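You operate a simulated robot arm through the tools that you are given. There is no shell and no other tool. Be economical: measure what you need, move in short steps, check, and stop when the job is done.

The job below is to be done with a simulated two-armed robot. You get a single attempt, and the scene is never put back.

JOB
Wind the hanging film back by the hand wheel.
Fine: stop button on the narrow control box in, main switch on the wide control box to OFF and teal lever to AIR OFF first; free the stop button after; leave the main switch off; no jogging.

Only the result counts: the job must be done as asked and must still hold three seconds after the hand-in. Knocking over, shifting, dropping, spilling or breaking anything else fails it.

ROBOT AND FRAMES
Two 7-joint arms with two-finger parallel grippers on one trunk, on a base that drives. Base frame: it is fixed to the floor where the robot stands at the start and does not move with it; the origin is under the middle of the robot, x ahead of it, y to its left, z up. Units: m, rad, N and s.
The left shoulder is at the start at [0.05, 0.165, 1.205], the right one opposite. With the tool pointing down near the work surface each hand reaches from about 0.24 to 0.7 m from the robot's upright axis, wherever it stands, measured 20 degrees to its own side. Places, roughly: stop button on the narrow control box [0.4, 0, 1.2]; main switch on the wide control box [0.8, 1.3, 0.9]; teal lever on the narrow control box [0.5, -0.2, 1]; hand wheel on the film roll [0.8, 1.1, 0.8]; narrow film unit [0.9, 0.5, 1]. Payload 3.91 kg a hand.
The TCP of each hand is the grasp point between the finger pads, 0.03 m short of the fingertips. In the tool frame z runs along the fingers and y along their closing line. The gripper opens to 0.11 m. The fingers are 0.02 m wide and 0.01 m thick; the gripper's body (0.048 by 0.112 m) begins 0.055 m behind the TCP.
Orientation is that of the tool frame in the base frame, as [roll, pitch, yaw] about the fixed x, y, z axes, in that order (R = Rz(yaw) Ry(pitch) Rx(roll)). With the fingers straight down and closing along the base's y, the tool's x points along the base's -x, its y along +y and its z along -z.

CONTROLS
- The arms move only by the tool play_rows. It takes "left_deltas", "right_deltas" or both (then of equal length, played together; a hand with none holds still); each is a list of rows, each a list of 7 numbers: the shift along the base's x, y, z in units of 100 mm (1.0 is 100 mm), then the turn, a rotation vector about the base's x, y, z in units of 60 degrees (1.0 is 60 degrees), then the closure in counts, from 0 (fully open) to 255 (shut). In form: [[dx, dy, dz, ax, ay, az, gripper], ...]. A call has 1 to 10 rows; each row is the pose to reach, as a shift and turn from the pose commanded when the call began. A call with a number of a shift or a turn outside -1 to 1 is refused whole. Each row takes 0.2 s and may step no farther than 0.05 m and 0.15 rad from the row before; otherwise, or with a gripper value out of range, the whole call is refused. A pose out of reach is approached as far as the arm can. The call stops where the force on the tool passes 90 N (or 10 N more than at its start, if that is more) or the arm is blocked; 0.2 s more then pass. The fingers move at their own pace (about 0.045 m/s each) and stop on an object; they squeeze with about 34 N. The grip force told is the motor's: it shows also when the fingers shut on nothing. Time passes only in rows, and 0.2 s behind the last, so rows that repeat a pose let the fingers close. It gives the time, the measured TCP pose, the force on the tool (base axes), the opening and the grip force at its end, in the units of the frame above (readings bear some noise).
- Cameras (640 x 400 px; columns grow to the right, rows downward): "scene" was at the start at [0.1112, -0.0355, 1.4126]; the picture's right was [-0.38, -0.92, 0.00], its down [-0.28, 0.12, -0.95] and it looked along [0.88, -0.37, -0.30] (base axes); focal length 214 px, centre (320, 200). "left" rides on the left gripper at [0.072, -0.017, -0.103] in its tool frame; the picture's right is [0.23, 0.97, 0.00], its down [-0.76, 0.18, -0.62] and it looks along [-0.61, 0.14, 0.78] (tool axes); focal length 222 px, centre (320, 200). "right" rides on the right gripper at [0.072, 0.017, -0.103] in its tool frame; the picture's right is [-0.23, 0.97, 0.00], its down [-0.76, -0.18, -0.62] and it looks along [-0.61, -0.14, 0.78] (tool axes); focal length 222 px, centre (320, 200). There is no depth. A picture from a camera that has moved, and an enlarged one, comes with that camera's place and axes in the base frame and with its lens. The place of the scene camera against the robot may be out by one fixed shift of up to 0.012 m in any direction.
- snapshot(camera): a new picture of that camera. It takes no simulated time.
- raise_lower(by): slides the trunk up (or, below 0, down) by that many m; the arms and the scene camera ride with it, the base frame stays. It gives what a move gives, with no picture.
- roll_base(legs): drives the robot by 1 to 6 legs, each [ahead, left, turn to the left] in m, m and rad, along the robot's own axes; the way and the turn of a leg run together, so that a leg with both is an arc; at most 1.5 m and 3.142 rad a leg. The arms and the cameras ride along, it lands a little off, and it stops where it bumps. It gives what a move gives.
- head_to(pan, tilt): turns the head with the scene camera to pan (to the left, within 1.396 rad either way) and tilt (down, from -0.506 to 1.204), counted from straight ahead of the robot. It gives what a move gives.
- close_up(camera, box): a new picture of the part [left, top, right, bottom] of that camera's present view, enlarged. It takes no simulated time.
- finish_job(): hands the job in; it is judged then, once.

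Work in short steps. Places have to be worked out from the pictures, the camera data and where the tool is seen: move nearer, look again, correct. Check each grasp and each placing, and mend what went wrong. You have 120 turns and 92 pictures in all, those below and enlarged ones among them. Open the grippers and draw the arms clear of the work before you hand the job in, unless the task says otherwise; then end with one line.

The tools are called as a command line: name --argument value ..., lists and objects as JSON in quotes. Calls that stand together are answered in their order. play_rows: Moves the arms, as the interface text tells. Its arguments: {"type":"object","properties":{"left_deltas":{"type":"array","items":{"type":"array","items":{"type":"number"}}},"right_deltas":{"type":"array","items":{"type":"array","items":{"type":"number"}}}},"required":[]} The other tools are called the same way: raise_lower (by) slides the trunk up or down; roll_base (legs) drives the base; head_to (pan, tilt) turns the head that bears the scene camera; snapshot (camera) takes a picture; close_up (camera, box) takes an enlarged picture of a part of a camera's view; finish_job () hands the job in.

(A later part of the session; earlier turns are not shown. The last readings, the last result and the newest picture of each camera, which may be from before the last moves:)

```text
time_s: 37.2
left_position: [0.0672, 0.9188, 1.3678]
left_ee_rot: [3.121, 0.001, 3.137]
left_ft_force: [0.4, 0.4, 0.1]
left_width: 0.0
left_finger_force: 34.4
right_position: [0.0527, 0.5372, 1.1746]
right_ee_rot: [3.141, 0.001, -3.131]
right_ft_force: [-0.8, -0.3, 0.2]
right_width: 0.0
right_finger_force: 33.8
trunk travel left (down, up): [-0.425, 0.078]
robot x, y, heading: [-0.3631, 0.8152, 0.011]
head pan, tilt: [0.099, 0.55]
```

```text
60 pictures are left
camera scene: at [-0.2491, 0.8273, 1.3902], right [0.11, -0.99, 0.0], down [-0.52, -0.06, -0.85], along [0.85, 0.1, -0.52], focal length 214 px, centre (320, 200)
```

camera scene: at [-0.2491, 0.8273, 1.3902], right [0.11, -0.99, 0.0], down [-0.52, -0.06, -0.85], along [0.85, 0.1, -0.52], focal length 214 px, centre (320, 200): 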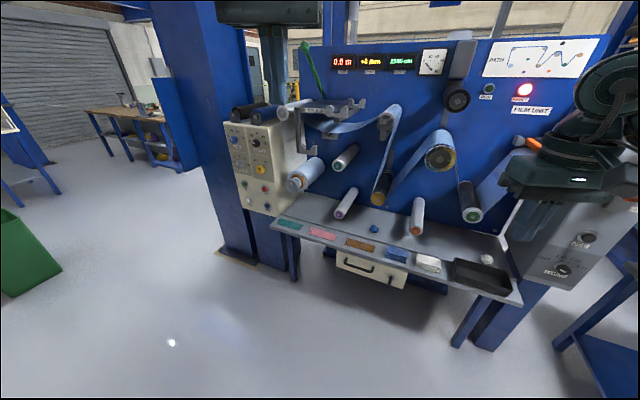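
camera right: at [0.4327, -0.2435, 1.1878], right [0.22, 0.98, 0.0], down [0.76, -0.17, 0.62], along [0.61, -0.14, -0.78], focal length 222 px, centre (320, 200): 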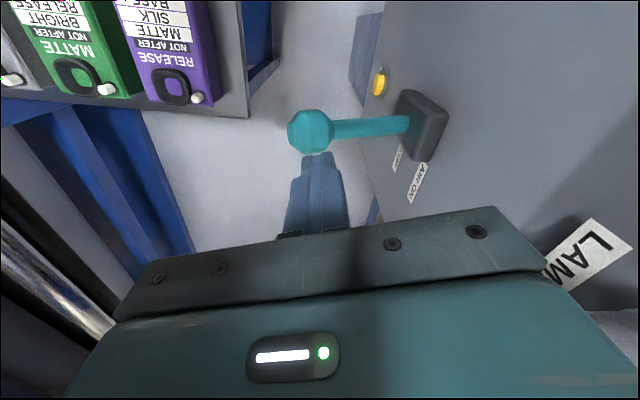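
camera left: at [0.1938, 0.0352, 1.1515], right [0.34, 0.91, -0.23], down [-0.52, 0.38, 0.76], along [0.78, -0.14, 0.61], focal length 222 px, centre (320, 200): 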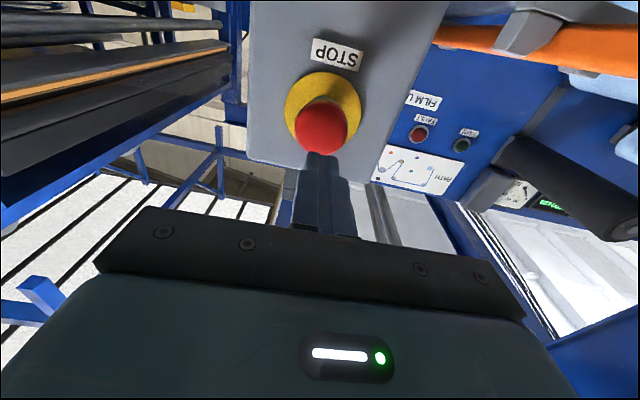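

The robot was blocked on its left, probably by the yellow fence seen earlier. I check what stands there before going ahead.

head_to --pan 1.3 --tilt 0.6

snapshot --camera "scene"

```text
time_s: 38.6
left_position: [0.0658, 0.918, 1.3685]
left_ee_rot: [3.123, 0.001, 3.137]
left_ft_force: [0.1, 0.5, -0.8]
left_width: 0.0001
left_finger_force: 33.9
right_position: [0.0533, 0.5365, 1.1752]
right_ee_rot: [3.139, 0.0, -3.13]
right_ft_force: [0.3, 0.7, -0.4]
right_width: 0.0001
right_finger_force: 33.9
trunk travel left (down, up): [-0.425, 0.078]
robot x, y, heading: [-0.3627, 0.8134, 0.014]
head pan, tilt: [1.3, 0.6]
```

```text
59 pictures are left
camera scene: at [-0.3157, 0.9026, 1.3857], right [0.97, -0.26, 0.0], down [-0.14, -0.55, -0.83], along [0.21, 0.8, -0.56], focal length 214 px, centre (320, 200)
```

scene: 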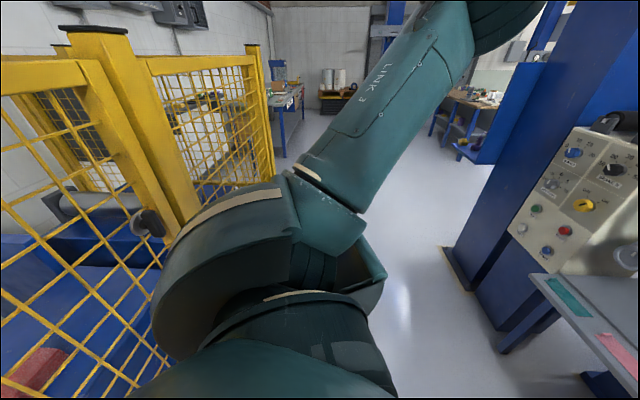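

The fence corner is left and behind; going ahead first clears it. I drive ahead, then left.

roll_base --legs '[[0.4, -0.03, 0]]'

roll_base --legs '[[0, 0.33, 0]]'

head_to --pan 0.1 --tilt 0.6

snapshot --camera "scene"

```text
time_s: 41.1
left_position: [0.4677, 0.8955, 1.3679]
left_ee_rot: [3.122, 0.001, 3.14]
left_ft_force: [-0.2, -0.2, 0.5]
left_width: 0.0001
left_finger_force: 33.8
right_position: [0.455, 0.5127, 1.1754]
right_ee_rot: [3.14, 0.001, -3.127]
right_ft_force: [0.6, 0.4, -1.5]
right_width: 0.0
right_finger_force: 33.8
trunk travel left (down, up): [-0.425, 0.078]
robot x, y, heading: [0.0331, 0.7897, 0.013]
head pan, tilt: [1.3, 0.6]
```

```text
time_s: 43.3
left_position: [0.461, 1.2295, 1.3678]
left_ee_rot: [3.122, 0.003, -3.139]
left_ft_force: [0.8, 1.4, -0.5]
left_width: 0.0
left_finger_force: 33.7
right_position: [0.4507, 0.8479, 1.175]
right_ee_rot: [3.14, 0.001, -3.125]
right_ft_force: [-0.1, 0.5, 0.3]
right_width: 0.0002
right_finger_force: 34.2
trunk travel left (down, up): [-0.425, 0.078]
robot x, y, heading: [0.0308, 1.1246, 0.023]
head pan, tilt: [1.3, 0.6]
```

```text
time_s: 44.7
left_position: [0.4604, 1.2293, 1.3684]
left_ee_rot: [3.124, 0.003, -3.139]
left_ft_force: [0.2, 0.5, -0.6]
left_width: 0.0
left_finger_force: 33.7
right_position: [0.4504, 0.8485, 1.1747]
right_ee_rot: [3.141, -0.001, -3.125]
right_ft_force: [-0.4, 0.1, -0.7]
right_width: 0.0001
right_finger_force: 34.0
trunk travel left (down, up): [-0.425, 0.078]
robot x, y, heading: [0.0358, 1.1241, 0.02]
head pan, tilt: [0.099, 0.6]
```

```text
58 pictures are left
camera scene: at [0.1449, 1.1361, 1.3857], right [0.12, -0.99, 0.0], down [-0.56, -0.07, -0.83], along [0.82, 0.1, -0.56], focal length 214 px, centre (320, 200)
```

scene: 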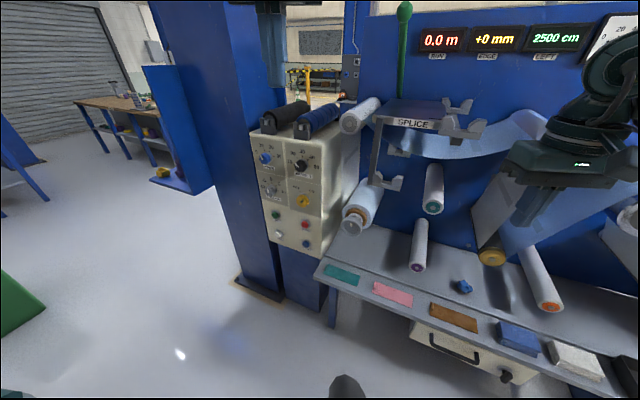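

Now well placed. I zoom on the switch panel and the film roll with its hand wheel and sagging film.

close_up --camera "scene" --box '[240, 120, 360, 260]'

close_up --camera "scene" --box '[320, 80, 480, 260]'

```text
2.86 times, centred on (300, 190) of scene
camera zoom: at [0.1449, 1.1361, 1.3857], right [0.12, -0.99, 0.0], down [-0.56, -0.07, -0.83], along [0.82, 0.1, -0.56], focal length 613 px, centre (377, 229)
```

zoom: 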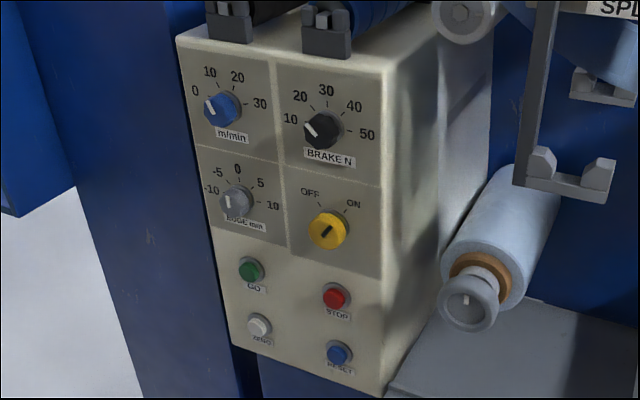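

```text
2.22 times, centred on (400, 170) of scene
camera zoom: at [0.1449, 1.1361, 1.3857], right [0.12, -0.99, 0.0], down [-0.56, -0.07, -0.83], along [0.82, 0.1, -0.56], focal length 477 px, centre (142, 267)
```

zoom: 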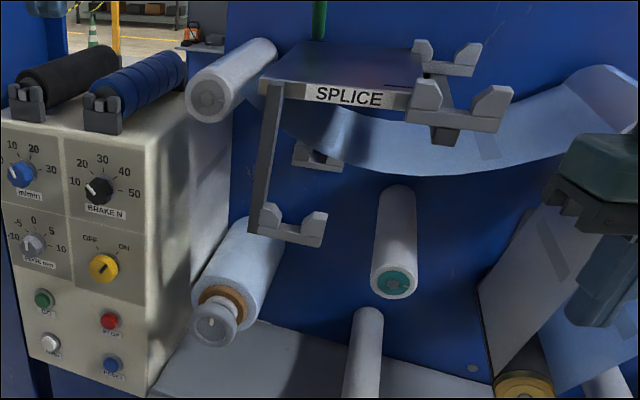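

Switch knob at [0.828,1.289,0.913] pointing ON, wheel at [0.762,1.093,0.858]; the machine is yawed about -0.3 rad. I lift the right hand, pull it back, and lower the trunk to bring shoulders to the switch's height.

play_rows --right_deltas '[[-0.2, -0.1, 0.3, 0, 0, 0, 255], [-0.5, -0.2, 0.6, 0, 0, 0, 255], [-0.8, -0.3, 0.9, 0, 0, 0, 255]]'

raise_lower --by -0.28

snapshot --camera "left"

```text
time_s: 45.5
left_position: [0.4591, 1.2293, 1.368]
left_ee_rot: [3.122, 0.004, -3.138]
left_ft_force: [-0.1, 0.4, 1.2]
left_width: 0.0001
left_finger_force: 33.5
right_position: [0.3687, 0.8175, 1.2671]
right_ee_rot: [3.139, 0.0, -3.123]
right_ft_force: [-0.4, -0.7, 0.1]
right_width: 0.0002
right_finger_force: 34.0
trunk travel left (down, up): [-0.425, 0.078]
robot x, y, heading: [0.0329, 1.123, 0.022]
head pan, tilt: [0.099, 0.6]
```

```text
time_s: 48.3
left_position: [0.4594, 1.2296, 1.0872]
left_ee_rot: [3.122, 0.002, -3.139]
left_ft_force: [-0.1, -0.2, 0.4]
left_width: 0.0
left_finger_force: 34.0
right_position: [0.3694, 0.8163, 0.9861]
right_ee_rot: [3.141, -0.001, -3.124]
right_ft_force: [-0.4, 0.0, -0.3]
right_width: 0.0
right_finger_force: 34.3
trunk travel left (down, up): [-0.145, 0.358]
robot x, y, heading: [0.0312, 1.1235, 0.019]
head pan, tilt: [0.099, 0.6]
```

```text
55 pictures are left
camera left: at [0.3879, 1.2111, 1.1901], right [-0.23, 0.97, 0.02], down [0.76, 0.17, 0.63], along [0.61, 0.16, -0.78], focal length 222 px, centre (320, 200)
```

left: 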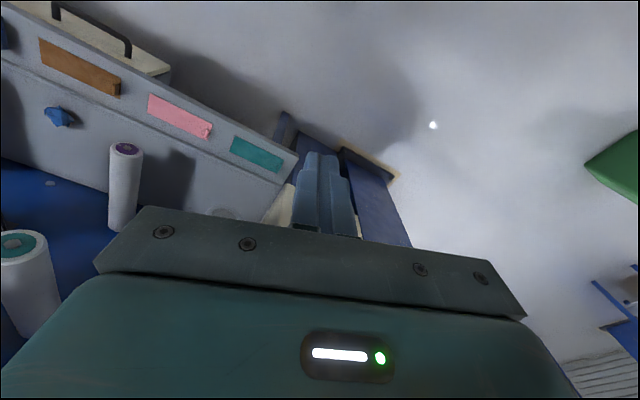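

I rotate the left hand to point forward (60° first), opening the fingers.

play_rows --left_deltas '[[0.08, 0.1, -0.1, 0, -0.142, 0, 0], [0.16, 0.2, -0.2, 0, -0.285, 0, 0], [0.24, 0.3, -0.3, 0, -0.428, 0, 0], [0.32, 0.4, -0.4, 0, -0.571, 0, 0], [0.4, 0.5, -0.5, 0, -0.714, 0, 0], [0.48, 0.6, -0.6, 0, -0.857, 0, 0], [0.56, 0.7, -0.7, 0, -1, 0, 0]]'

```text
time_s: 49.9
left_position: [0.5153, 1.3003, 1.0178]
left_ee_rot: [3.129, 1.053, -3.135]
left_ft_force: [0.1, 0.8, -0.7]
left_width: 0.1101
left_finger_force: 0.1
right_position: [0.3702, 0.8159, 0.9859]
right_ee_rot: [3.137, 0.0, -3.124]
right_ft_force: [-0.4, -0.3, 0.4]
right_width: 0.0
right_finger_force: 33.9
trunk travel left (down, up): [-0.145, 0.358]
robot x, y, heading: [0.0331, 1.1233, 0.02]
head pan, tilt: [0.099, 0.6]
```

In reach. I finish the pitch to level, then yaw to the machine's angle.

play_rows --left_deltas '[[0.1, 0.1, -0.25, 0, -0.125, 0, 0], [0.2, 0.2, -0.5, 0, -0.25, 0, 0], [0.35, 0.3, -0.75, 0, -0.375, 0, 0], [0.5, 0.4, -1, 0, -0.5, 0, 0]]'

play_rows --left_deltas '[[0, 0, 0, 0, 0, -0.1, 0], [0, 0, 0, 0, 0, -0.2, 0], [0, 0, 0, 0, 0, -0.28, 0]]'

snapshot --camera "left"

```text
time_s: 50.9
left_position: [0.5666, 1.341, 0.9182]
left_ee_rot: [-0.622, 1.568, -0.604]
left_ft_force: [-0.3, 0.4, 0.2]
left_width: 0.1102
left_finger_force: 0.0
right_position: [0.3699, 0.8166, 0.986]
right_ee_rot: [3.141, 0.0, -3.122]
right_ft_force: [-0.9, 0.3, 0.1]
right_width: 0.0
right_finger_force: 33.4
trunk travel left (down, up): [-0.145, 0.358]
robot x, y, heading: [0.0321, 1.1203, 0.022]
head pan, tilt: [0.099, 0.6]
```

```text
time_s: 51.7
left_position: [0.5659, 1.3404, 0.9183]
left_ee_rot: [-0.812, 1.567, -1.086]
left_ft_force: [0.5, -0.5, 0.4]
left_width: 0.1098
left_finger_force: 0.0
right_position: [0.3699, 0.816, 0.9863]
right_ee_rot: [3.14, -0.001, -3.125]
right_ft_force: [0.3, -0.3, -0.5]
right_width: 0.0001
right_finger_force: 33.7
trunk travel left (down, up): [-0.145, 0.358]
robot x, y, heading: [0.0351, 1.1291, 0.02]
head pan, tilt: [0.099, 0.6]
```

```text
54 pictures are left
camera left: at [0.4624, 1.3522, 0.8442], right [0.27, 0.94, -0.23], down [-0.55, 0.34, 0.76], along [0.79, -0.07, 0.61], focal length 222 px, centre (320, 200)
```

left: 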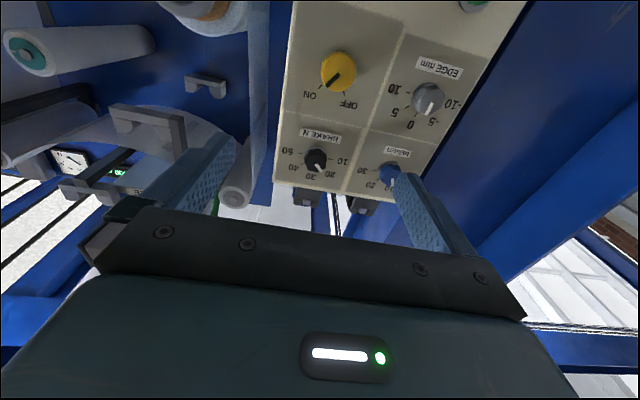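

I check the switch's pointer in close-up.

close_up --camera "left" --box '[280, 20, 440, 130]'

```text
3.64 times, centred on (360, 75) of left
camera zoom: at [0.4624, 1.3522, 0.8442], right [0.27, 0.94, -0.23], down [-0.55, 0.34, 0.76], along [0.79, -0.07, 0.61], focal length 808 px, centre (174, 654)
```

zoom: 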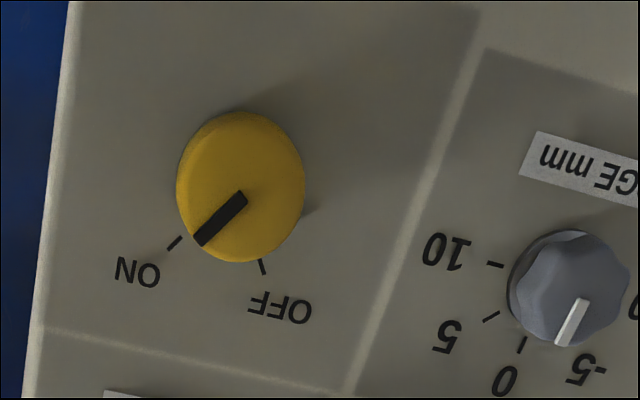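

Pointer is at ON; OFF lies about 60° counter-clockwise. I advance on the knob's axis part-way and re-measure.

play_rows --left_deltas '[[0.35, 0, -0.1, 0, 0, 0, 60], [0.7, 0, -0.2, 0, 0, 0, 60], [1, 0, -0.26, 0, 0, 0, 60]]'

snapshot --camera "left"

```text
time_s: 52.5
left_position: [0.6683, 1.3393, 0.8919]
left_ee_rot: [-0.965, 1.565, -1.238]
left_ft_force: [-0.4, 0.1, 0.0]
left_width: 0.0842
left_finger_force: 0.0
right_position: [0.3698, 0.8166, 0.9861]
right_ee_rot: [3.141, 0.0, -3.125]
right_ft_force: [0.1, 0.3, -0.9]
right_width: 0.0
right_finger_force: 33.5
trunk travel left (down, up): [-0.145, 0.358]
robot x, y, heading: [0.0319, 1.1246, 0.021]
head pan, tilt: [0.099, 0.6]
```

```text
52 pictures are left
camera left: at [0.5638, 1.3521, 0.8181], right [0.26, 0.94, -0.23], down [-0.55, 0.34, 0.76], along [0.79, -0.07, 0.61], focal length 222 px, centre (320, 200)
```

left: 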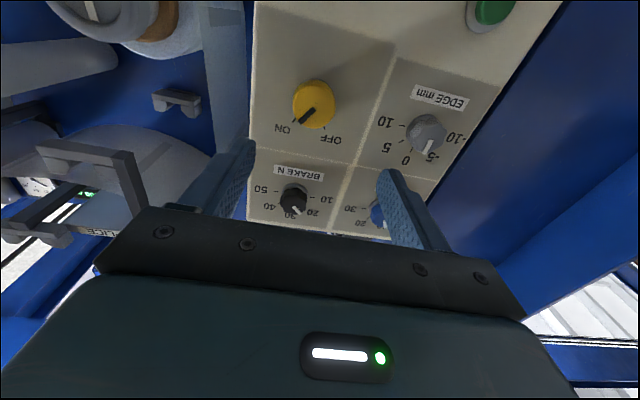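

Triangulated knob front [0.819,1.293,0.891]. I move to 6 cm before it, fingertips 3 cm short.

play_rows --left_deltas '[[0.3, -0.1, 0, 0, 0, 0, 60], [0.6, -0.2, 0, 0, 0, 0, 60], [0.93, -0.29, 0, 0, 0, 0, 60]]'

snapshot --camera "left"

close_up --camera "scene" --box '[220, 120, 380, 260]'

```text
time_s: 53.3
left_position: [0.7597, 1.3112, 0.8941]
left_ee_rot: [-0.884, 1.569, -1.158]
left_ft_force: [-1.0, 0.6, 0.4]
left_width: 0.084
left_finger_force: 0.1
right_position: [0.3698, 0.8154, 0.9863]
right_ee_rot: [3.139, 0.0, -3.123]
right_ft_force: [0.7, 0.2, 0.1]
right_width: 0.0001
right_finger_force: 33.9
trunk travel left (down, up): [-0.145, 0.358]
robot x, y, heading: [0.0342, 1.1225, 0.019]
head pan, tilt: [0.099, 0.6]
```

```text
51 pictures are left
camera left: at [0.6564, 1.3234, 0.8196], right [0.26, 0.94, -0.23], down [-0.55, 0.34, 0.76], along [0.79, -0.07, 0.61], focal length 222 px, centre (320, 200)
```

left: 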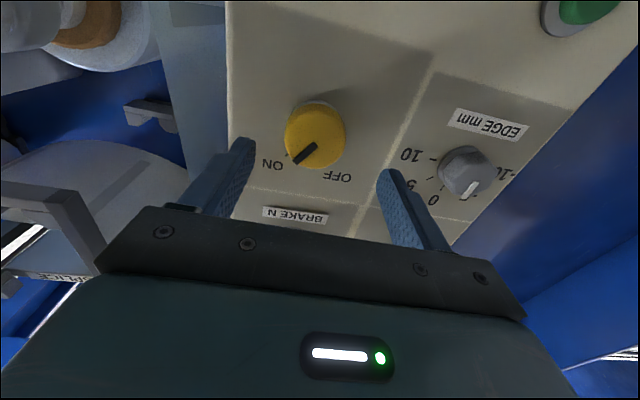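

```text
2.86 times, centred on (300, 190) of scene
camera zoom: at [0.1449, 1.1359, 1.1057], right [0.12, -0.99, 0.0], down [-0.56, -0.07, -0.83], along [0.82, 0.1, -0.56], focal length 613 px, centre (377, 229)
```

zoom: 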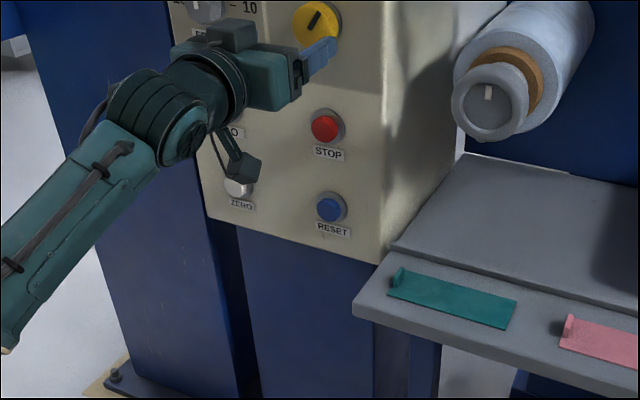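

Aligned. I advance the fingers around the knob and close.

play_rows --left_deltas '[[0.2, -0.06, -0.02, 0, 0, 0, 60], [0.3, -0.09, -0.03, 0, 0, 0, 60], [0.43, -0.128, -0.03, 0, 0, 0, 60], [0.43, -0.128, -0.03, 0, 0, 0, 255], [0.43, -0.128, -0.03, 0, 0, 0, 255], [0.43, -0.128, -0.03, 0, 0, 0, 255], [0.43, -0.128, -0.03, 0, 0, 0, 255]]'

snapshot --camera "left"

```text
time_s: 54.9
left_position: [0.8028, 1.2965, 0.8893]
left_ee_rot: [-0.922, 1.569, -1.198]
left_ft_force: [-4.8, -7.6, -2.0]
left_width: 0.051
left_finger_force: 45.2
right_position: [0.3697, 0.8156, 0.987]
right_ee_rot: [3.141, -0.001, -3.124]
right_ft_force: [0.2, 0.6, -0.5]
right_width: 0.0
right_finger_force: 33.8
trunk travel left (down, up): [-0.145, 0.358]
robot x, y, heading: [0.0324, 1.1252, 0.015]
head pan, tilt: [0.099, 0.6]
```

```text
49 pictures are left
camera left: at [0.6982, 1.3087, 0.8158], right [0.27, 0.94, -0.23], down [-0.55, 0.34, 0.76], along [0.79, -0.08, 0.61], focal length 222 px, centre (320, 200)
```

left: 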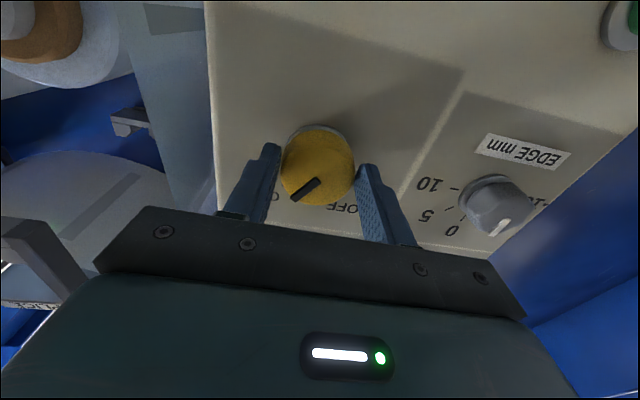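

Knob gripped (51 mm). I turn it counter-clockwise about the panel normal by 60°.

play_rows --left_deltas '[[0, 0, 0, -0.134, 0.041, 0, 255], [0, 0, 0, -0.268, 0.081, 0, 255], [0, 0, 0, -0.402, 0.122, 0, 255], [0, 0, 0, -0.536, 0.162, 0, 255], [0, 0, 0, -0.67, 0.203, 0, 255], [0, 0, 0, -0.804, 0.244, 0, 255], [0, 0, 0, -0.938, 0.284, 0, 255]]'

snapshot --camera "left"

```text
time_s: 56.5
left_position: [0.8012, 1.2909, 0.8926]
left_ee_rot: [-1.587, 0.544, -1.867]
left_ft_force: [-14.2, -22.4, 5.7]
left_width: 0.0512
left_finger_force: 45.1
right_position: [0.3676, 0.8142, 0.9859]
right_ee_rot: [3.138, 0.003, -3.124]
right_ft_force: [0.8, -0.2, 0.5]
right_width: 0.0002
right_finger_force: 33.9
trunk travel left (down, up): [-0.145, 0.358]
robot x, y, heading: [0.0328, 1.1256, 0.018]
head pan, tilt: [0.099, 0.6]
```

```text
48 pictures are left
camera left: at [0.6814, 1.2541, 0.8701], right [0.08, 0.3, -0.95], down [-0.38, 0.89, 0.25], along [0.92, 0.34, 0.18], focal length 222 px, centre (320, 200)
```

left: 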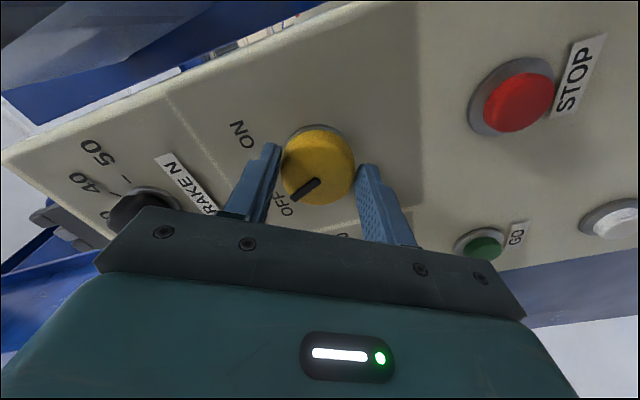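

The pointer is on OFF. I open, back off, and verify.

play_rows --left_deltas '[[0, 0, 0, 0, 0, 0, 60], [0, 0, 0, 0, 0, 0, 60], [0, 0, 0, 0, 0, 0, 60], [-0.3, 0.09, 0, 0, 0, 0, 60], [-0.6, 0.18, 0, 0, 0, 0, 60], [-0.95, 0.28, 0, 0, 0, 0, 60]]'

close_up --camera "left" --box '[200, 60, 420, 200]'

```text
time_s: 57.9
left_position: [0.7073, 1.3253, 0.8905]
left_ee_rot: [-1.59, 0.54, -1.863]
left_ft_force: [-1.2, 0.1, -0.6]
left_width: 0.0844
left_finger_force: 0.0
right_position: [0.3704, 0.8155, 0.9859]
right_ee_rot: [3.139, 0.0, -3.123]
right_ft_force: [0.1, 0.5, 0.9]
right_width: 0.0
right_finger_force: 34.4
trunk travel left (down, up): [-0.145, 0.358]
robot x, y, heading: [0.0329, 1.1241, 0.024]
head pan, tilt: [0.099, 0.6]
```

```text
2.86 times, centred on (310, 130) of left
camera zoom: at [0.5869, 1.2857, 0.8689], right [0.07, 0.3, -0.95], down [-0.39, 0.89, 0.25], along [0.92, 0.35, 0.18], focal length 635 px, centre (349, 400)
```

zoom: 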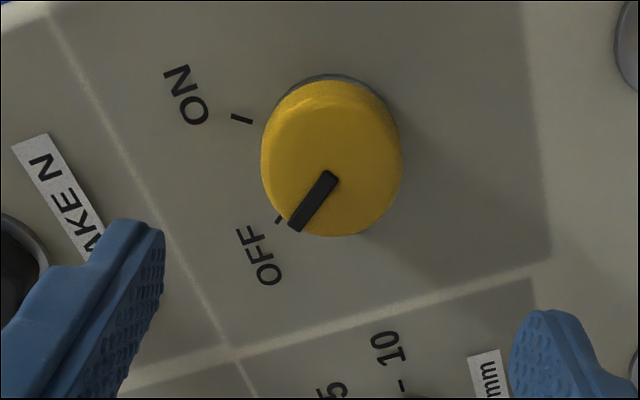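

Main switch reads OFF. Now I look at the displays, film roll and the film's path off it.

head_to --pan -0.05 --tilt 0.2

close_up --camera "scene" --box '[200, 60, 520, 380]'

```text
time_s: 58.8
left_position: [0.7074, 1.324, 0.8905]
left_ee_rot: [-1.59, 0.541, -1.862]
left_ft_force: [0.8, 0.6, 0.1]
left_width: 0.0843
left_finger_force: 0.1
right_position: [0.3695, 0.8158, 0.9868]
right_ee_rot: [3.141, 0.0, -3.123]
right_ft_force: [0.1, -0.4, -0.6]
right_width: 0.0
right_finger_force: 33.6
trunk travel left (down, up): [-0.145, 0.358]
robot x, y, heading: [0.0321, 1.1239, 0.02]
head pan, tilt: [-0.051, 0.201]
```

```text
1.25 times, centred on (360, 220) of scene
camera zoom: at [0.1503, 1.1226, 1.1424], right [-0.03, -1.0, 0.0], down [-0.2, 0.01, -0.98], along [0.98, -0.03, -0.2], focal length 268 px, centre (270, 175)
```

zoom: 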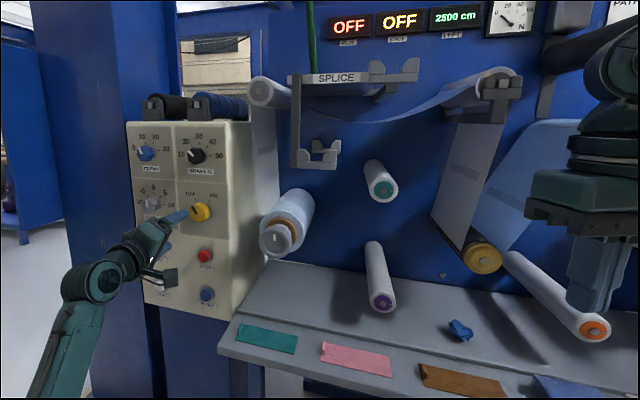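

Displays read OFF. I zoom in on the roll and roller to see which side the film leaves.

close_up --camera "scene" --box '[370, 110, 530, 280]'

close_up --camera "scene" --box '[380, 190, 470, 280]'

```text
2.35 times, centred on (450, 195) of scene
camera zoom: at [0.1503, 1.1226, 1.1424], right [-0.03, -1.0, 0.0], down [-0.2, 0.01, -0.98], along [0.98, -0.03, -0.2], focal length 505 px, centre (14, 212)
```

zoom: 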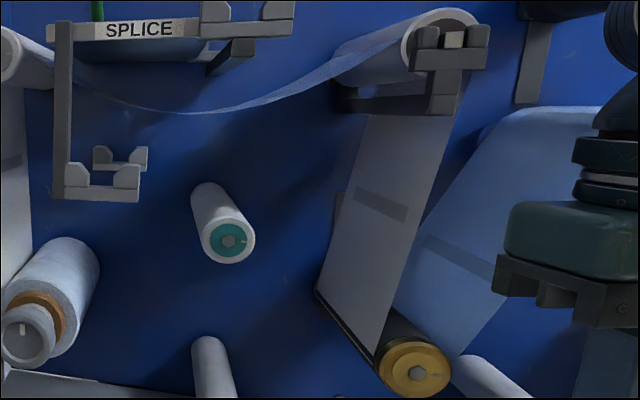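

```text
4.44 times, centred on (425, 235) of scene
camera zoom: at [0.1503, 1.1226, 1.1424], right [-0.03, -1.0, 0.0], down [-0.2, 0.01, -0.98], along [0.98, -0.03, -0.2], focal length 953 px, centre (-147, 44)
```

zoom: 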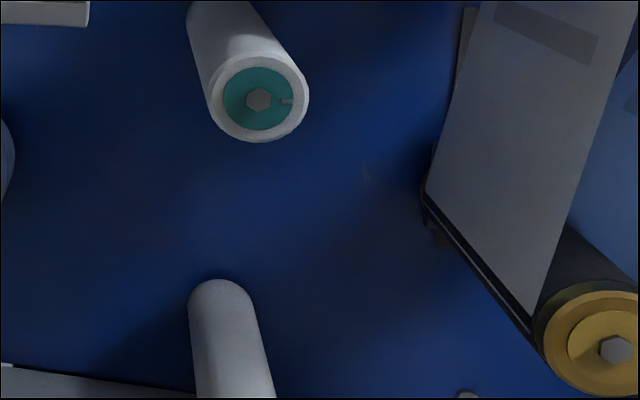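

Wrong crop; I take the roll and roller area properly.

close_up --camera "scene" --box '[290, 115, 400, 270]'

```text
2.58 times, centred on (345, 192) of scene
camera zoom: at [0.1503, 1.1226, 1.1424], right [-0.03, -1.0, 0.0], down [-0.2, 0.01, -0.98], along [0.98, -0.03, -0.2], focal length 554 px, centre (256, 219)
```

zoom: 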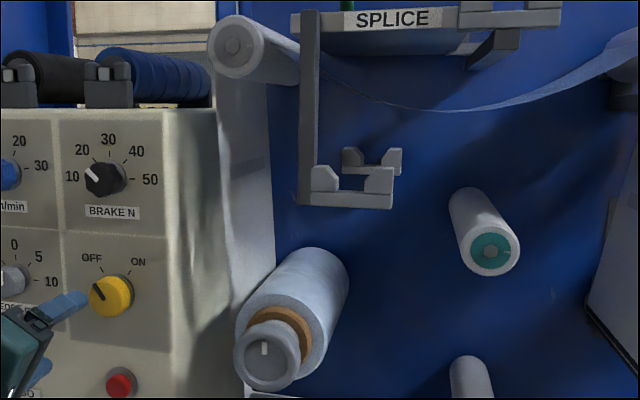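

The film comes down the roller's left side onto the left side of the roll, so winding back is counter-clockwise seen from the front. The wheel is about [0.762,1.09,0.847], some 80 mm wide. I unroll the wrist and move in front of it with the gripper fully open.

play_rows --left_deltas '[[-0.15, -0.05, 0, 0.134, -0.041, 0, 0], [-0.3, -0.1, -0.05, 0.268, -0.081, 0, 0], [-0.45, -0.2, -0.1, 0.402, -0.122, 0, 0], [-0.55, -0.35, -0.15, 0.536, -0.162, 0, 0], [-0.65, -0.5, -0.2, 0.67, -0.203, 0, 0], [-0.65, -0.75, -0.3, 0.804, -0.244, 0, 0], [-0.65, -1, -0.4, 0.938, -0.284, 0, 0]]'

play_rows --left_deltas '[[0, -0.35, 0, 0, 0, 0, 0], [0, -0.7, 0, 0, 0, 0, 0], [0, -1, 0, 0, 0, 0, 0]]'

snapshot --camera "left"

```text
time_s: 60.4
left_position: [0.6425, 1.2278, 0.8468]
left_ee_rot: [-0.112, 1.569, -0.385]
left_ft_force: [0.2, 0.7, -0.4]
left_width: 0.1102
left_finger_force: 0.1
right_position: [0.3705, 0.8159, 0.9854]
right_ee_rot: [3.139, 0.001, -3.123]
right_ft_force: [0.0, 0.1, -0.6]
right_width: 0.0001
right_finger_force: 34.2
trunk travel left (down, up): [-0.145, 0.358]
robot x, y, heading: [0.0325, 1.1278, 0.016]
head pan, tilt: [-0.051, 0.201]
```

```text
time_s: 61.2
left_position: [0.643, 1.1248, 0.8488]
left_ee_rot: [-0.931, 1.568, -1.204]
left_ft_force: [-0.6, 0.4, -0.2]
left_width: 0.1102
left_finger_force: 0.1
right_position: [0.3706, 0.8166, 0.9847]
right_ee_rot: [3.139, 0.001, -3.125]
right_ft_force: [-0.3, 0.6, -0.1]
right_width: 0.0
right_finger_force: 34.2
trunk travel left (down, up): [-0.145, 0.358]
robot x, y, heading: [0.0297, 1.1254, 0.024]
head pan, tilt: [-0.051, 0.201]
```

```text
42 pictures are left
camera left: at [0.5387, 1.1373, 0.7753], right [0.26, 0.94, -0.23], down [-0.55, 0.34, 0.76], along [0.79, -0.07, 0.61], focal length 222 px, centre (320, 200)
```

left: 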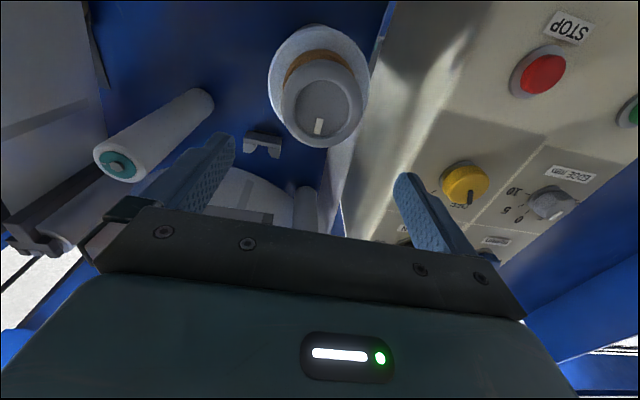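

Wheel front is at about [0.775,1.09,0.839]. I approach to 7.5 cm and re-measure.

play_rows --left_deltas '[[0.3, -0.06, -0.05, 0, 0, 0, 0], [0.6, -0.13, -0.09, 0, 0, 0, 0]]'

snapshot --camera "left"

close_up --camera "scene" --box '[270, 120, 430, 290]'

```text
time_s: 61.8
left_position: [0.7011, 1.1126, 0.8392]
left_ee_rot: [-1.162, 1.566, -1.435]
left_ft_force: [-0.1, -0.1, 1.0]
left_width: 0.1099
left_finger_force: 0.0
right_position: [0.3701, 0.8164, 0.9855]
right_ee_rot: [3.141, 0.0, -3.123]
right_ft_force: [-0.6, 0.4, 0.0]
right_width: 0.0002
right_finger_force: 33.8
trunk travel left (down, up): [-0.145, 0.358]
robot x, y, heading: [0.0296, 1.1264, 0.025]
head pan, tilt: [-0.051, 0.201]
```

```text
41 pictures are left
camera left: at [0.5971, 1.1241, 0.7656], right [0.26, 0.94, -0.23], down [-0.55, 0.34, 0.76], along [0.79, -0.07, 0.61], focal length 222 px, centre (320, 200)
```

left: 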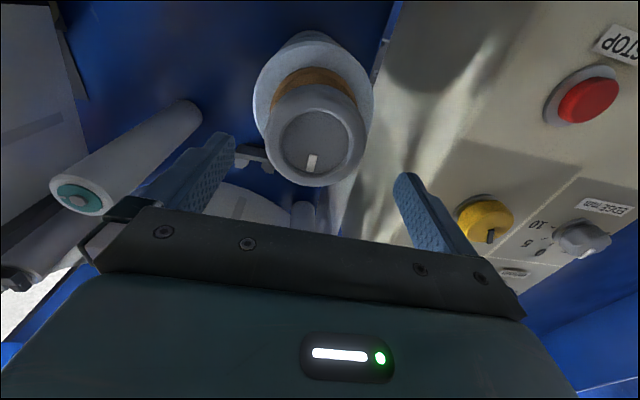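

```text
2.35 times, centred on (350, 205) of scene
camera zoom: at [0.1503, 1.1226, 1.1424], right [-0.03, -1.0, 0.0], down [-0.2, 0.01, -0.98], along [0.98, -0.03, -0.2], focal length 505 px, centre (249, 188)
```

zoom: 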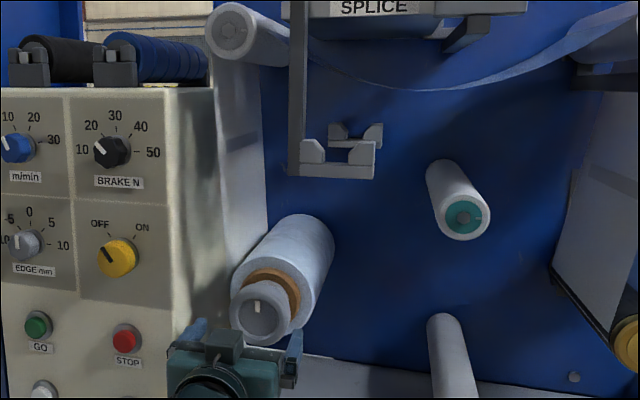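

Refined wheel front: [0.765,1.092,0.838]. I slide the open fingers over the wheel and close.

play_rows --left_deltas '[[0.2, -0.07, -0.01, 0, 0, 0, 0], [0.38, -0.13, -0.02, 0, 0, 0, 0], [0.53, -0.17, -0.02, 0, 0, 0, 0], [0.53, -0.17, -0.02, 0, 0, 0, 255], [0.53, -0.17, -0.02, 0, 0, 0, 255], [0.53, -0.17, -0.02, 0, 0, 0, 255]]'

snapshot --camera "left"

```text
time_s: 63.2
left_position: [0.7537, 1.0944, 0.8368]
left_ee_rot: [-0.85, 1.568, -1.127]
left_ft_force: [1.7, -6.7, 1.2]
left_width: 0.0807
left_finger_force: 42.3
right_position: [0.3698, 0.8152, 0.9863]
right_ee_rot: [3.139, 0.002, -3.125]
right_ft_force: [-0.4, 0.1, -0.6]
right_width: 0.0001
right_finger_force: 33.7
trunk travel left (down, up): [-0.145, 0.358]
robot x, y, heading: [0.0335, 1.1266, 0.024]
head pan, tilt: [-0.051, 0.201]
```

```text
39 pictures are left
camera left: at [0.6495, 1.1062, 0.7638], right [0.27, 0.94, -0.23], down [-0.55, 0.34, 0.76], along [0.79, -0.07, 0.61], focal length 222 px, centre (320, 200)
```

left: 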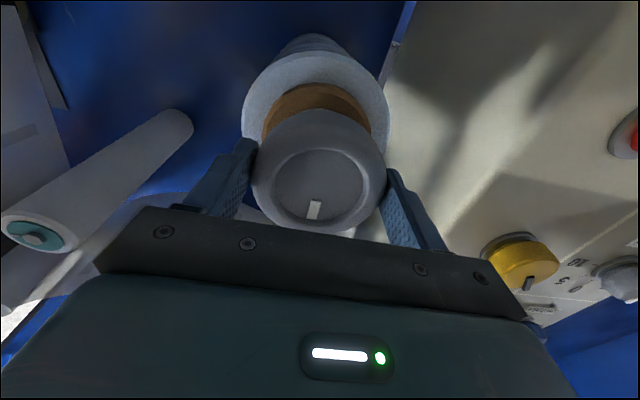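

Wheel gripped at 81 mm. I turn it counter-clockwise about 26° and watch the sag.

play_rows --left_deltas '[[0, 0, 0, -0.134, 0.041, 0, 255], [0, 0, 0, -0.268, 0.081, 0, 255], [0, 0, 0, -0.402, 0.122, 0, 255]]'

close_up --camera "scene" --box '[270, 90, 480, 290]'

```text
time_s: 64.0
left_position: [0.7524, 1.0936, 0.8374]
left_ee_rot: [-1.576, 1.151, -1.854]
left_ft_force: [-10.5, -38.4, 9.8]
left_width: 0.0804
left_finger_force: 45.1
right_position: [0.3673, 0.8121, 0.9862]
right_ee_rot: [3.136, 0.004, -3.124]
right_ft_force: [0.9, 1.3, 0.6]
right_width: 0.0
right_finger_force: 34.3
trunk travel left (down, up): [-0.145, 0.358]
robot x, y, heading: [0.0354, 1.1208, 0.019]
head pan, tilt: [-0.051, 0.201]
```

```text
2.00 times, centred on (375, 190) of scene
camera zoom: at [0.1482, 1.1193, 1.1428], right [-0.03, -1.0, 0.0], down [-0.2, 0.01, -0.98], along [0.98, -0.03, -0.2], focal length 429 px, centre (210, 220)
```

zoom: 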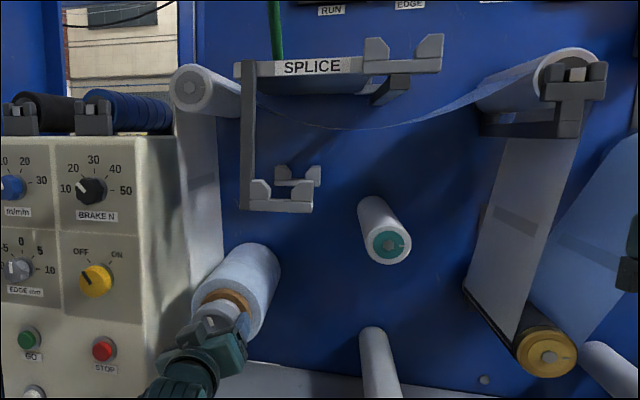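

The sag is shrinking (lowest point rose ~15 mm), so the direction is right. I keep turning in small steps.

play_rows --left_deltas '[[0, 0, 0, -0.134, 0.041, 0, 255], [0, 0, 0, -0.268, 0.081, 0, 255], [0, 0, 0, -0.402, 0.122, 0, 255], [0, 0, 0, -0.536, 0.162, 0, 255]]'

close_up --camera "scene" --box '[270, 90, 480, 290]'

```text
time_s: 65.0
left_position: [0.7545, 1.0938, 0.841]
left_ee_rot: [-1.579, 0.568, -1.859]
left_ft_force: [-6.9, -35.7, 15.2]
left_width: 0.08
left_finger_force: 45.5
right_position: [0.3687, 0.8137, 0.9857]
right_ee_rot: [3.136, 0.003, -3.122]
right_ft_force: [-1.0, 0.3, 0.3]
right_width: 0.0
right_finger_force: 33.9
trunk travel left (down, up): [-0.145, 0.358]
robot x, y, heading: [0.0302, 1.126, 0.022]
head pan, tilt: [-0.051, 0.201]
```

```text
2.00 times, centred on (375, 190) of scene
camera zoom: at [0.1483, 1.12, 1.1429], right [-0.03, -1.0, 0.0], down [-0.2, 0.01, -0.98], along [0.98, -0.03, -0.2], focal length 429 px, centre (210, 220)
```

zoom: 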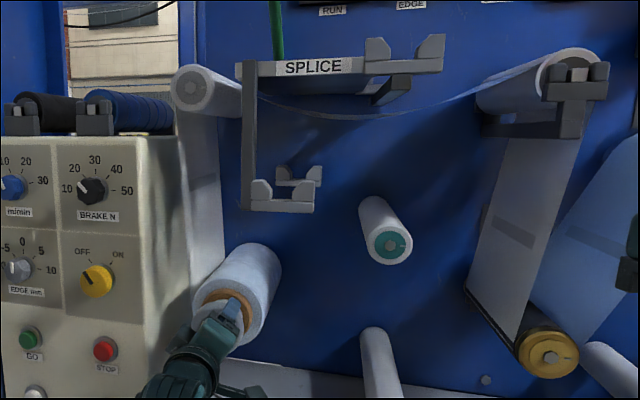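

Sag is down from ~40 px to ~20 px. I turn another ~17° and look again.

play_rows --left_deltas '[[0, 0, 0, -0.134, 0.041, 0, 255], [0, 0, 0, -0.268, 0.081, 0, 255]]'

close_up --camera "scene" --box '[320, 90, 480, 190]'

```text
time_s: 65.6
left_position: [0.7547, 1.0985, 0.8406]
left_ee_rot: [-1.579, 0.271, -1.856]
left_ft_force: [-1.7, -24.6, 20.0]
left_width: 0.0782
left_finger_force: 45.3
right_position: [0.3692, 0.8145, 0.9869]
right_ee_rot: [3.138, 0.002, -3.123]
right_ft_force: [0.8, -0.2, 0.1]
right_width: 0.0001
right_finger_force: 33.8
trunk travel left (down, up): [-0.145, 0.358]
robot x, y, heading: [0.0319, 1.1271, 0.025]
head pan, tilt: [-0.051, 0.201]
```

```text
4.00 times, centred on (400, 140) of scene
camera zoom: at [0.1482, 1.1214, 1.1429], right [-0.03, -1.0, 0.0], down [-0.2, 0.01, -0.98], along [0.98, -0.03, -0.2], focal length 858 px, centre (0, 440)
```

zoom: 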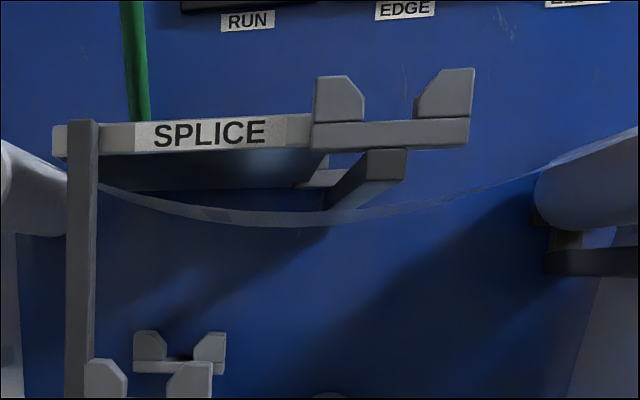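

Still sagging, moving roughly steadily with the wheel. I release in place, check that the film stays, and rotate the open hand back for a new stroke.

play_rows --left_deltas '[[0, 0, 0, 0, 0, 0, 0], [0, 0, 0, 0, 0, 0, 0], [0, 0, 0, 0, 0, 0, 0], [0, 0, 0, 0.134, -0.041, 0, 0], [0, 0, 0, 0.268, -0.081, 0, 0], [0, 0, 0, 0.402, -0.122, 0, 0], [0, 0, 0, 0.536, -0.162, 0, 0], [0, 0, 0, 0.67, -0.203, 0, 0], [0, 0, 0, 0.804, -0.244, 0, 0], [0, 0, 0, 0.938, -0.284, 0, 0]]'

close_up --camera "scene" --box '[270, 90, 480, 290]'

```text
time_s: 67.8
left_position: [0.7554, 1.0959, 0.8387]
left_ee_rot: [-1.586, 1.278, -1.86]
left_ft_force: [-0.6, -0.9, -0.7]
left_width: 0.11
left_finger_force: 0.0
right_position: [0.3698, 0.8164, 0.9856]
right_ee_rot: [3.14, 0.001, -3.125]
right_ft_force: [0.1, 0.0, 0.0]
right_width: 0.0
right_finger_force: 33.7
trunk travel left (down, up): [-0.145, 0.358]
robot x, y, heading: [0.033, 1.1254, 0.019]
head pan, tilt: [-0.051, 0.201]
```

```text
2.00 times, centred on (375, 190) of scene
camera zoom: at [0.1503, 1.1226, 1.1425], right [-0.03, -1.0, 0.0], down [-0.2, 0.01, -0.98], along [0.98, -0.03, -0.2], focal length 429 px, centre (210, 220)
```

zoom: 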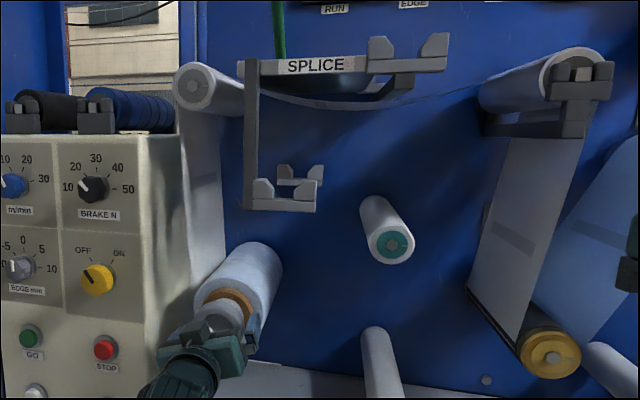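

The film holds. I rotate back another 60° and re-grip.

play_rows --left_deltas '[[0, 0, 0, 0.134, -0.041, 0, 0], [0, 0, 0, 0.268, -0.081, 0, 0], [0, 0, 0, 0.402, -0.122, 0, 0], [0, 0, 0, 0.536, -0.162, 0, 0], [0, 0, 0, 0.67, -0.203, 0, 0], [0, 0, 0, 0.804, -0.244, 0, 0], [0, 0, 0, 0.804, -0.244, 0, 255], [0, 0, 0, 0.804, -0.244, 0, 255], [0, 0, 0, 0.804, -0.244, 0, 255]]'

snapshot --camera "left"

```text
time_s: 69.8
left_position: [0.7565, 1.096, 0.8368]
left_ee_rot: [1.548, 0.986, 1.272]
left_ft_force: [-0.9, -1.2, -0.6]
left_width: 0.0806
left_finger_force: 43.0
right_position: [0.3707, 0.8167, 0.9865]
right_ee_rot: [3.139, 0.001, -3.124]
right_ft_force: [0.0, 0.0, -1.0]
right_width: 0.0
right_finger_force: 33.8
trunk travel left (down, up): [-0.145, 0.358]
robot x, y, heading: [0.0304, 1.1251, 0.017]
head pan, tilt: [-0.051, 0.201]
```

```text
34 pictures are left
camera left: at [0.6639, 1.1489, 0.7654], right [0.25, 0.9, 0.35], down [-0.68, -0.09, 0.73], along [0.69, -0.42, 0.59], focal length 222 px, centre (320, 200)
```

left: 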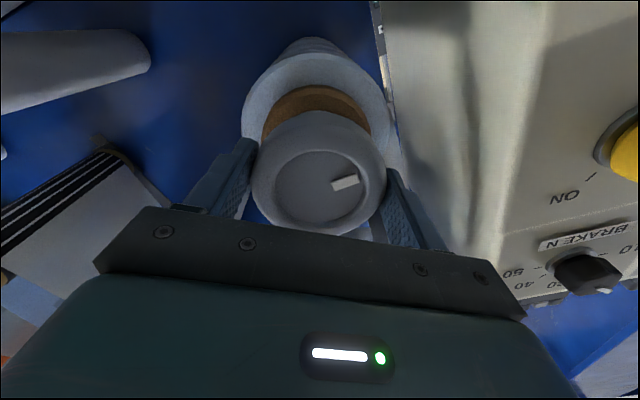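

Re-gripped. I turn another ~52° and check the film.

play_rows --left_deltas '[[0, 0, 0, -0.134, 0.041, 0, 255], [0, 0, 0, -0.268, 0.081, 0, 255], [0, 0, 0, -0.402, 0.122, 0, 255], [0, 0, 0, -0.536, 0.162, 0, 255], [0, 0, 0, -0.67, 0.203, 0, 255], [0, 0, 0, -0.804, 0.244, 0, 255]]'

close_up --camera "scene" --box '[270, 90, 480, 290]'

```text
time_s: 71.2
left_position: [0.7541, 1.0928, 0.837]
left_ee_rot: [-1.577, 1.299, -1.855]
left_ft_force: [-10.4, -40.9, 1.7]
left_width: 0.0804
left_finger_force: 45.4
right_position: [0.3677, 0.8128, 0.9863]
right_ee_rot: [3.136, 0.002, -3.126]
right_ft_force: [-0.2, 0.5, 0.4]
right_width: 0.0
right_finger_force: 33.8
trunk travel left (down, up): [-0.145, 0.358]
robot x, y, heading: [0.0319, 1.1247, 0.013]
head pan, tilt: [-0.051, 0.201]
```

```text
2.00 times, centred on (375, 190) of scene
camera zoom: at [0.1491, 1.119, 1.1425], right [-0.03, -1.0, 0.0], down [-0.2, 0.01, -0.98], along [0.98, -0.03, -0.2], focal length 429 px, centre (210, 220)
```

zoom: 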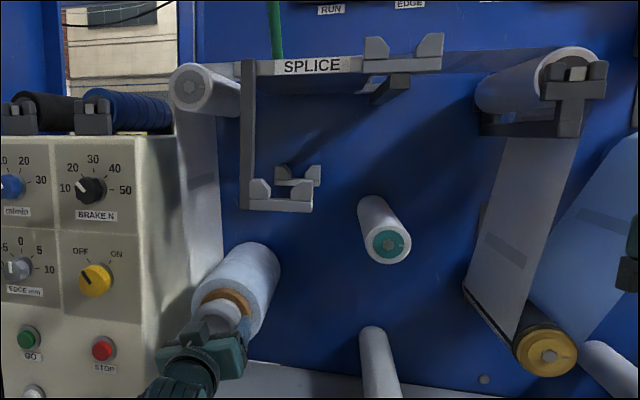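

The film now seems straight between the rollers; closer look.

close_up --camera "scene" --box '[310, 90, 490, 200]'

```text
3.56 times, centred on (400, 145) of scene
camera zoom: at [0.1491, 1.119, 1.1425], right [-0.03, -1.0, 0.0], down [-0.2, 0.01, -0.98], along [0.98, -0.03, -0.2], focal length 763 px, centre (36, 396)
```

zoom: 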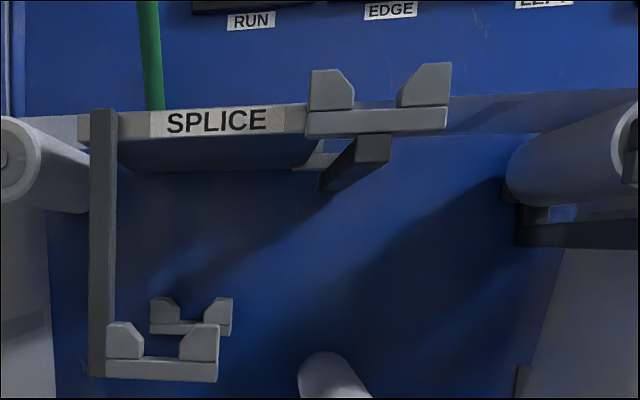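

The film lies straight across. I release the wheel, let it settle and check that it stays, including the N gauge.

play_rows --left_deltas '[[0, 0, 0, 0, 0, 0, 0], [0, 0, 0, 0, 0, 0, 0], [0, 0, 0, 0, 0, 0, 0], [0, 0, 0, 0, 0, 0, 0], [0, 0, 0, 0, 0, 0, 0]]'

head_to --pan -0.2 --tilt 0.1

snapshot --camera "scene"

```text
time_s: 72.4
left_position: [0.7593, 1.1049, 0.8358]
left_ee_rot: [-1.593, 1.284, -1.852]
left_ft_force: [-0.5, 0.8, -0.4]
left_width: 0.11
left_finger_force: 0.1
right_position: [0.37, 0.8152, 0.9853]
right_ee_rot: [3.139, 0.0, -3.123]
right_ft_force: [0.7, -0.5, 0.6]
right_width: 0.0001
right_finger_force: 34.2
trunk travel left (down, up): [-0.145, 0.358]
robot x, y, heading: [0.0285, 1.1252, 0.022]
head pan, tilt: [-0.051, 0.201]
```

```text
time_s: 73.1
left_position: [0.7589, 1.1054, 0.8365]
left_ee_rot: [-1.588, 1.284, -1.849]
left_ft_force: [-0.6, 0.3, 0.1]
left_width: 0.1098
left_finger_force: 0.1
right_position: [0.3705, 0.8165, 0.9861]
right_ee_rot: [-3.141, 0.0, -3.125]
right_ft_force: [-0.3, -1.0, 0.3]
right_width: 0.0001
right_finger_force: 34.2
trunk travel left (down, up): [-0.145, 0.358]
robot x, y, heading: [0.0304, 1.1234, 0.021]
head pan, tilt: [-0.201, 0.099]
```

```text
31 pictures are left
camera scene: at [0.1477, 1.109, 1.1518], right [-0.18, -0.98, 0.0], down [-0.1, 0.02, -0.99], along [0.98, -0.18, -0.1], focal length 214 px, centre (320, 200)
```

scene: 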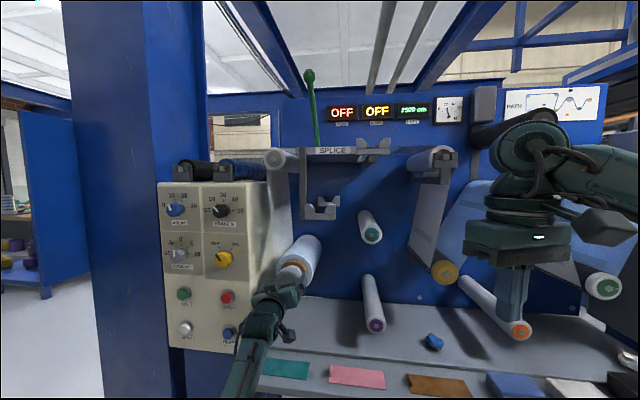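

Film still straight. I zoom on the displays, gauge and film.

close_up --camera "scene" --box '[300, 80, 480, 190]'

```text
3.56 times, centred on (390, 135) of scene
camera zoom: at [0.1477, 1.109, 1.1518], right [-0.18, -0.98, 0.0], down [-0.1, 0.02, -0.99], along [0.98, -0.18, -0.1], focal length 763 px, centre (71, 431)
```

zoom: 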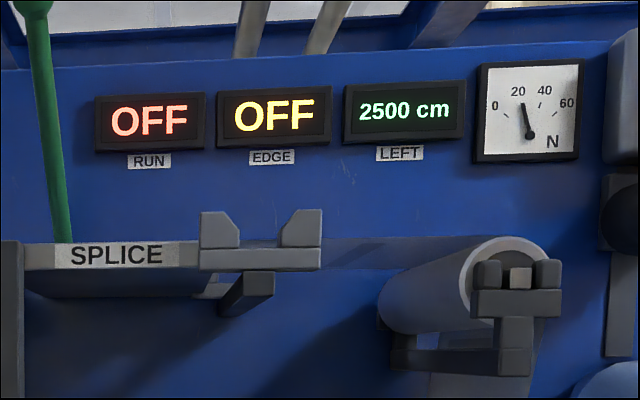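

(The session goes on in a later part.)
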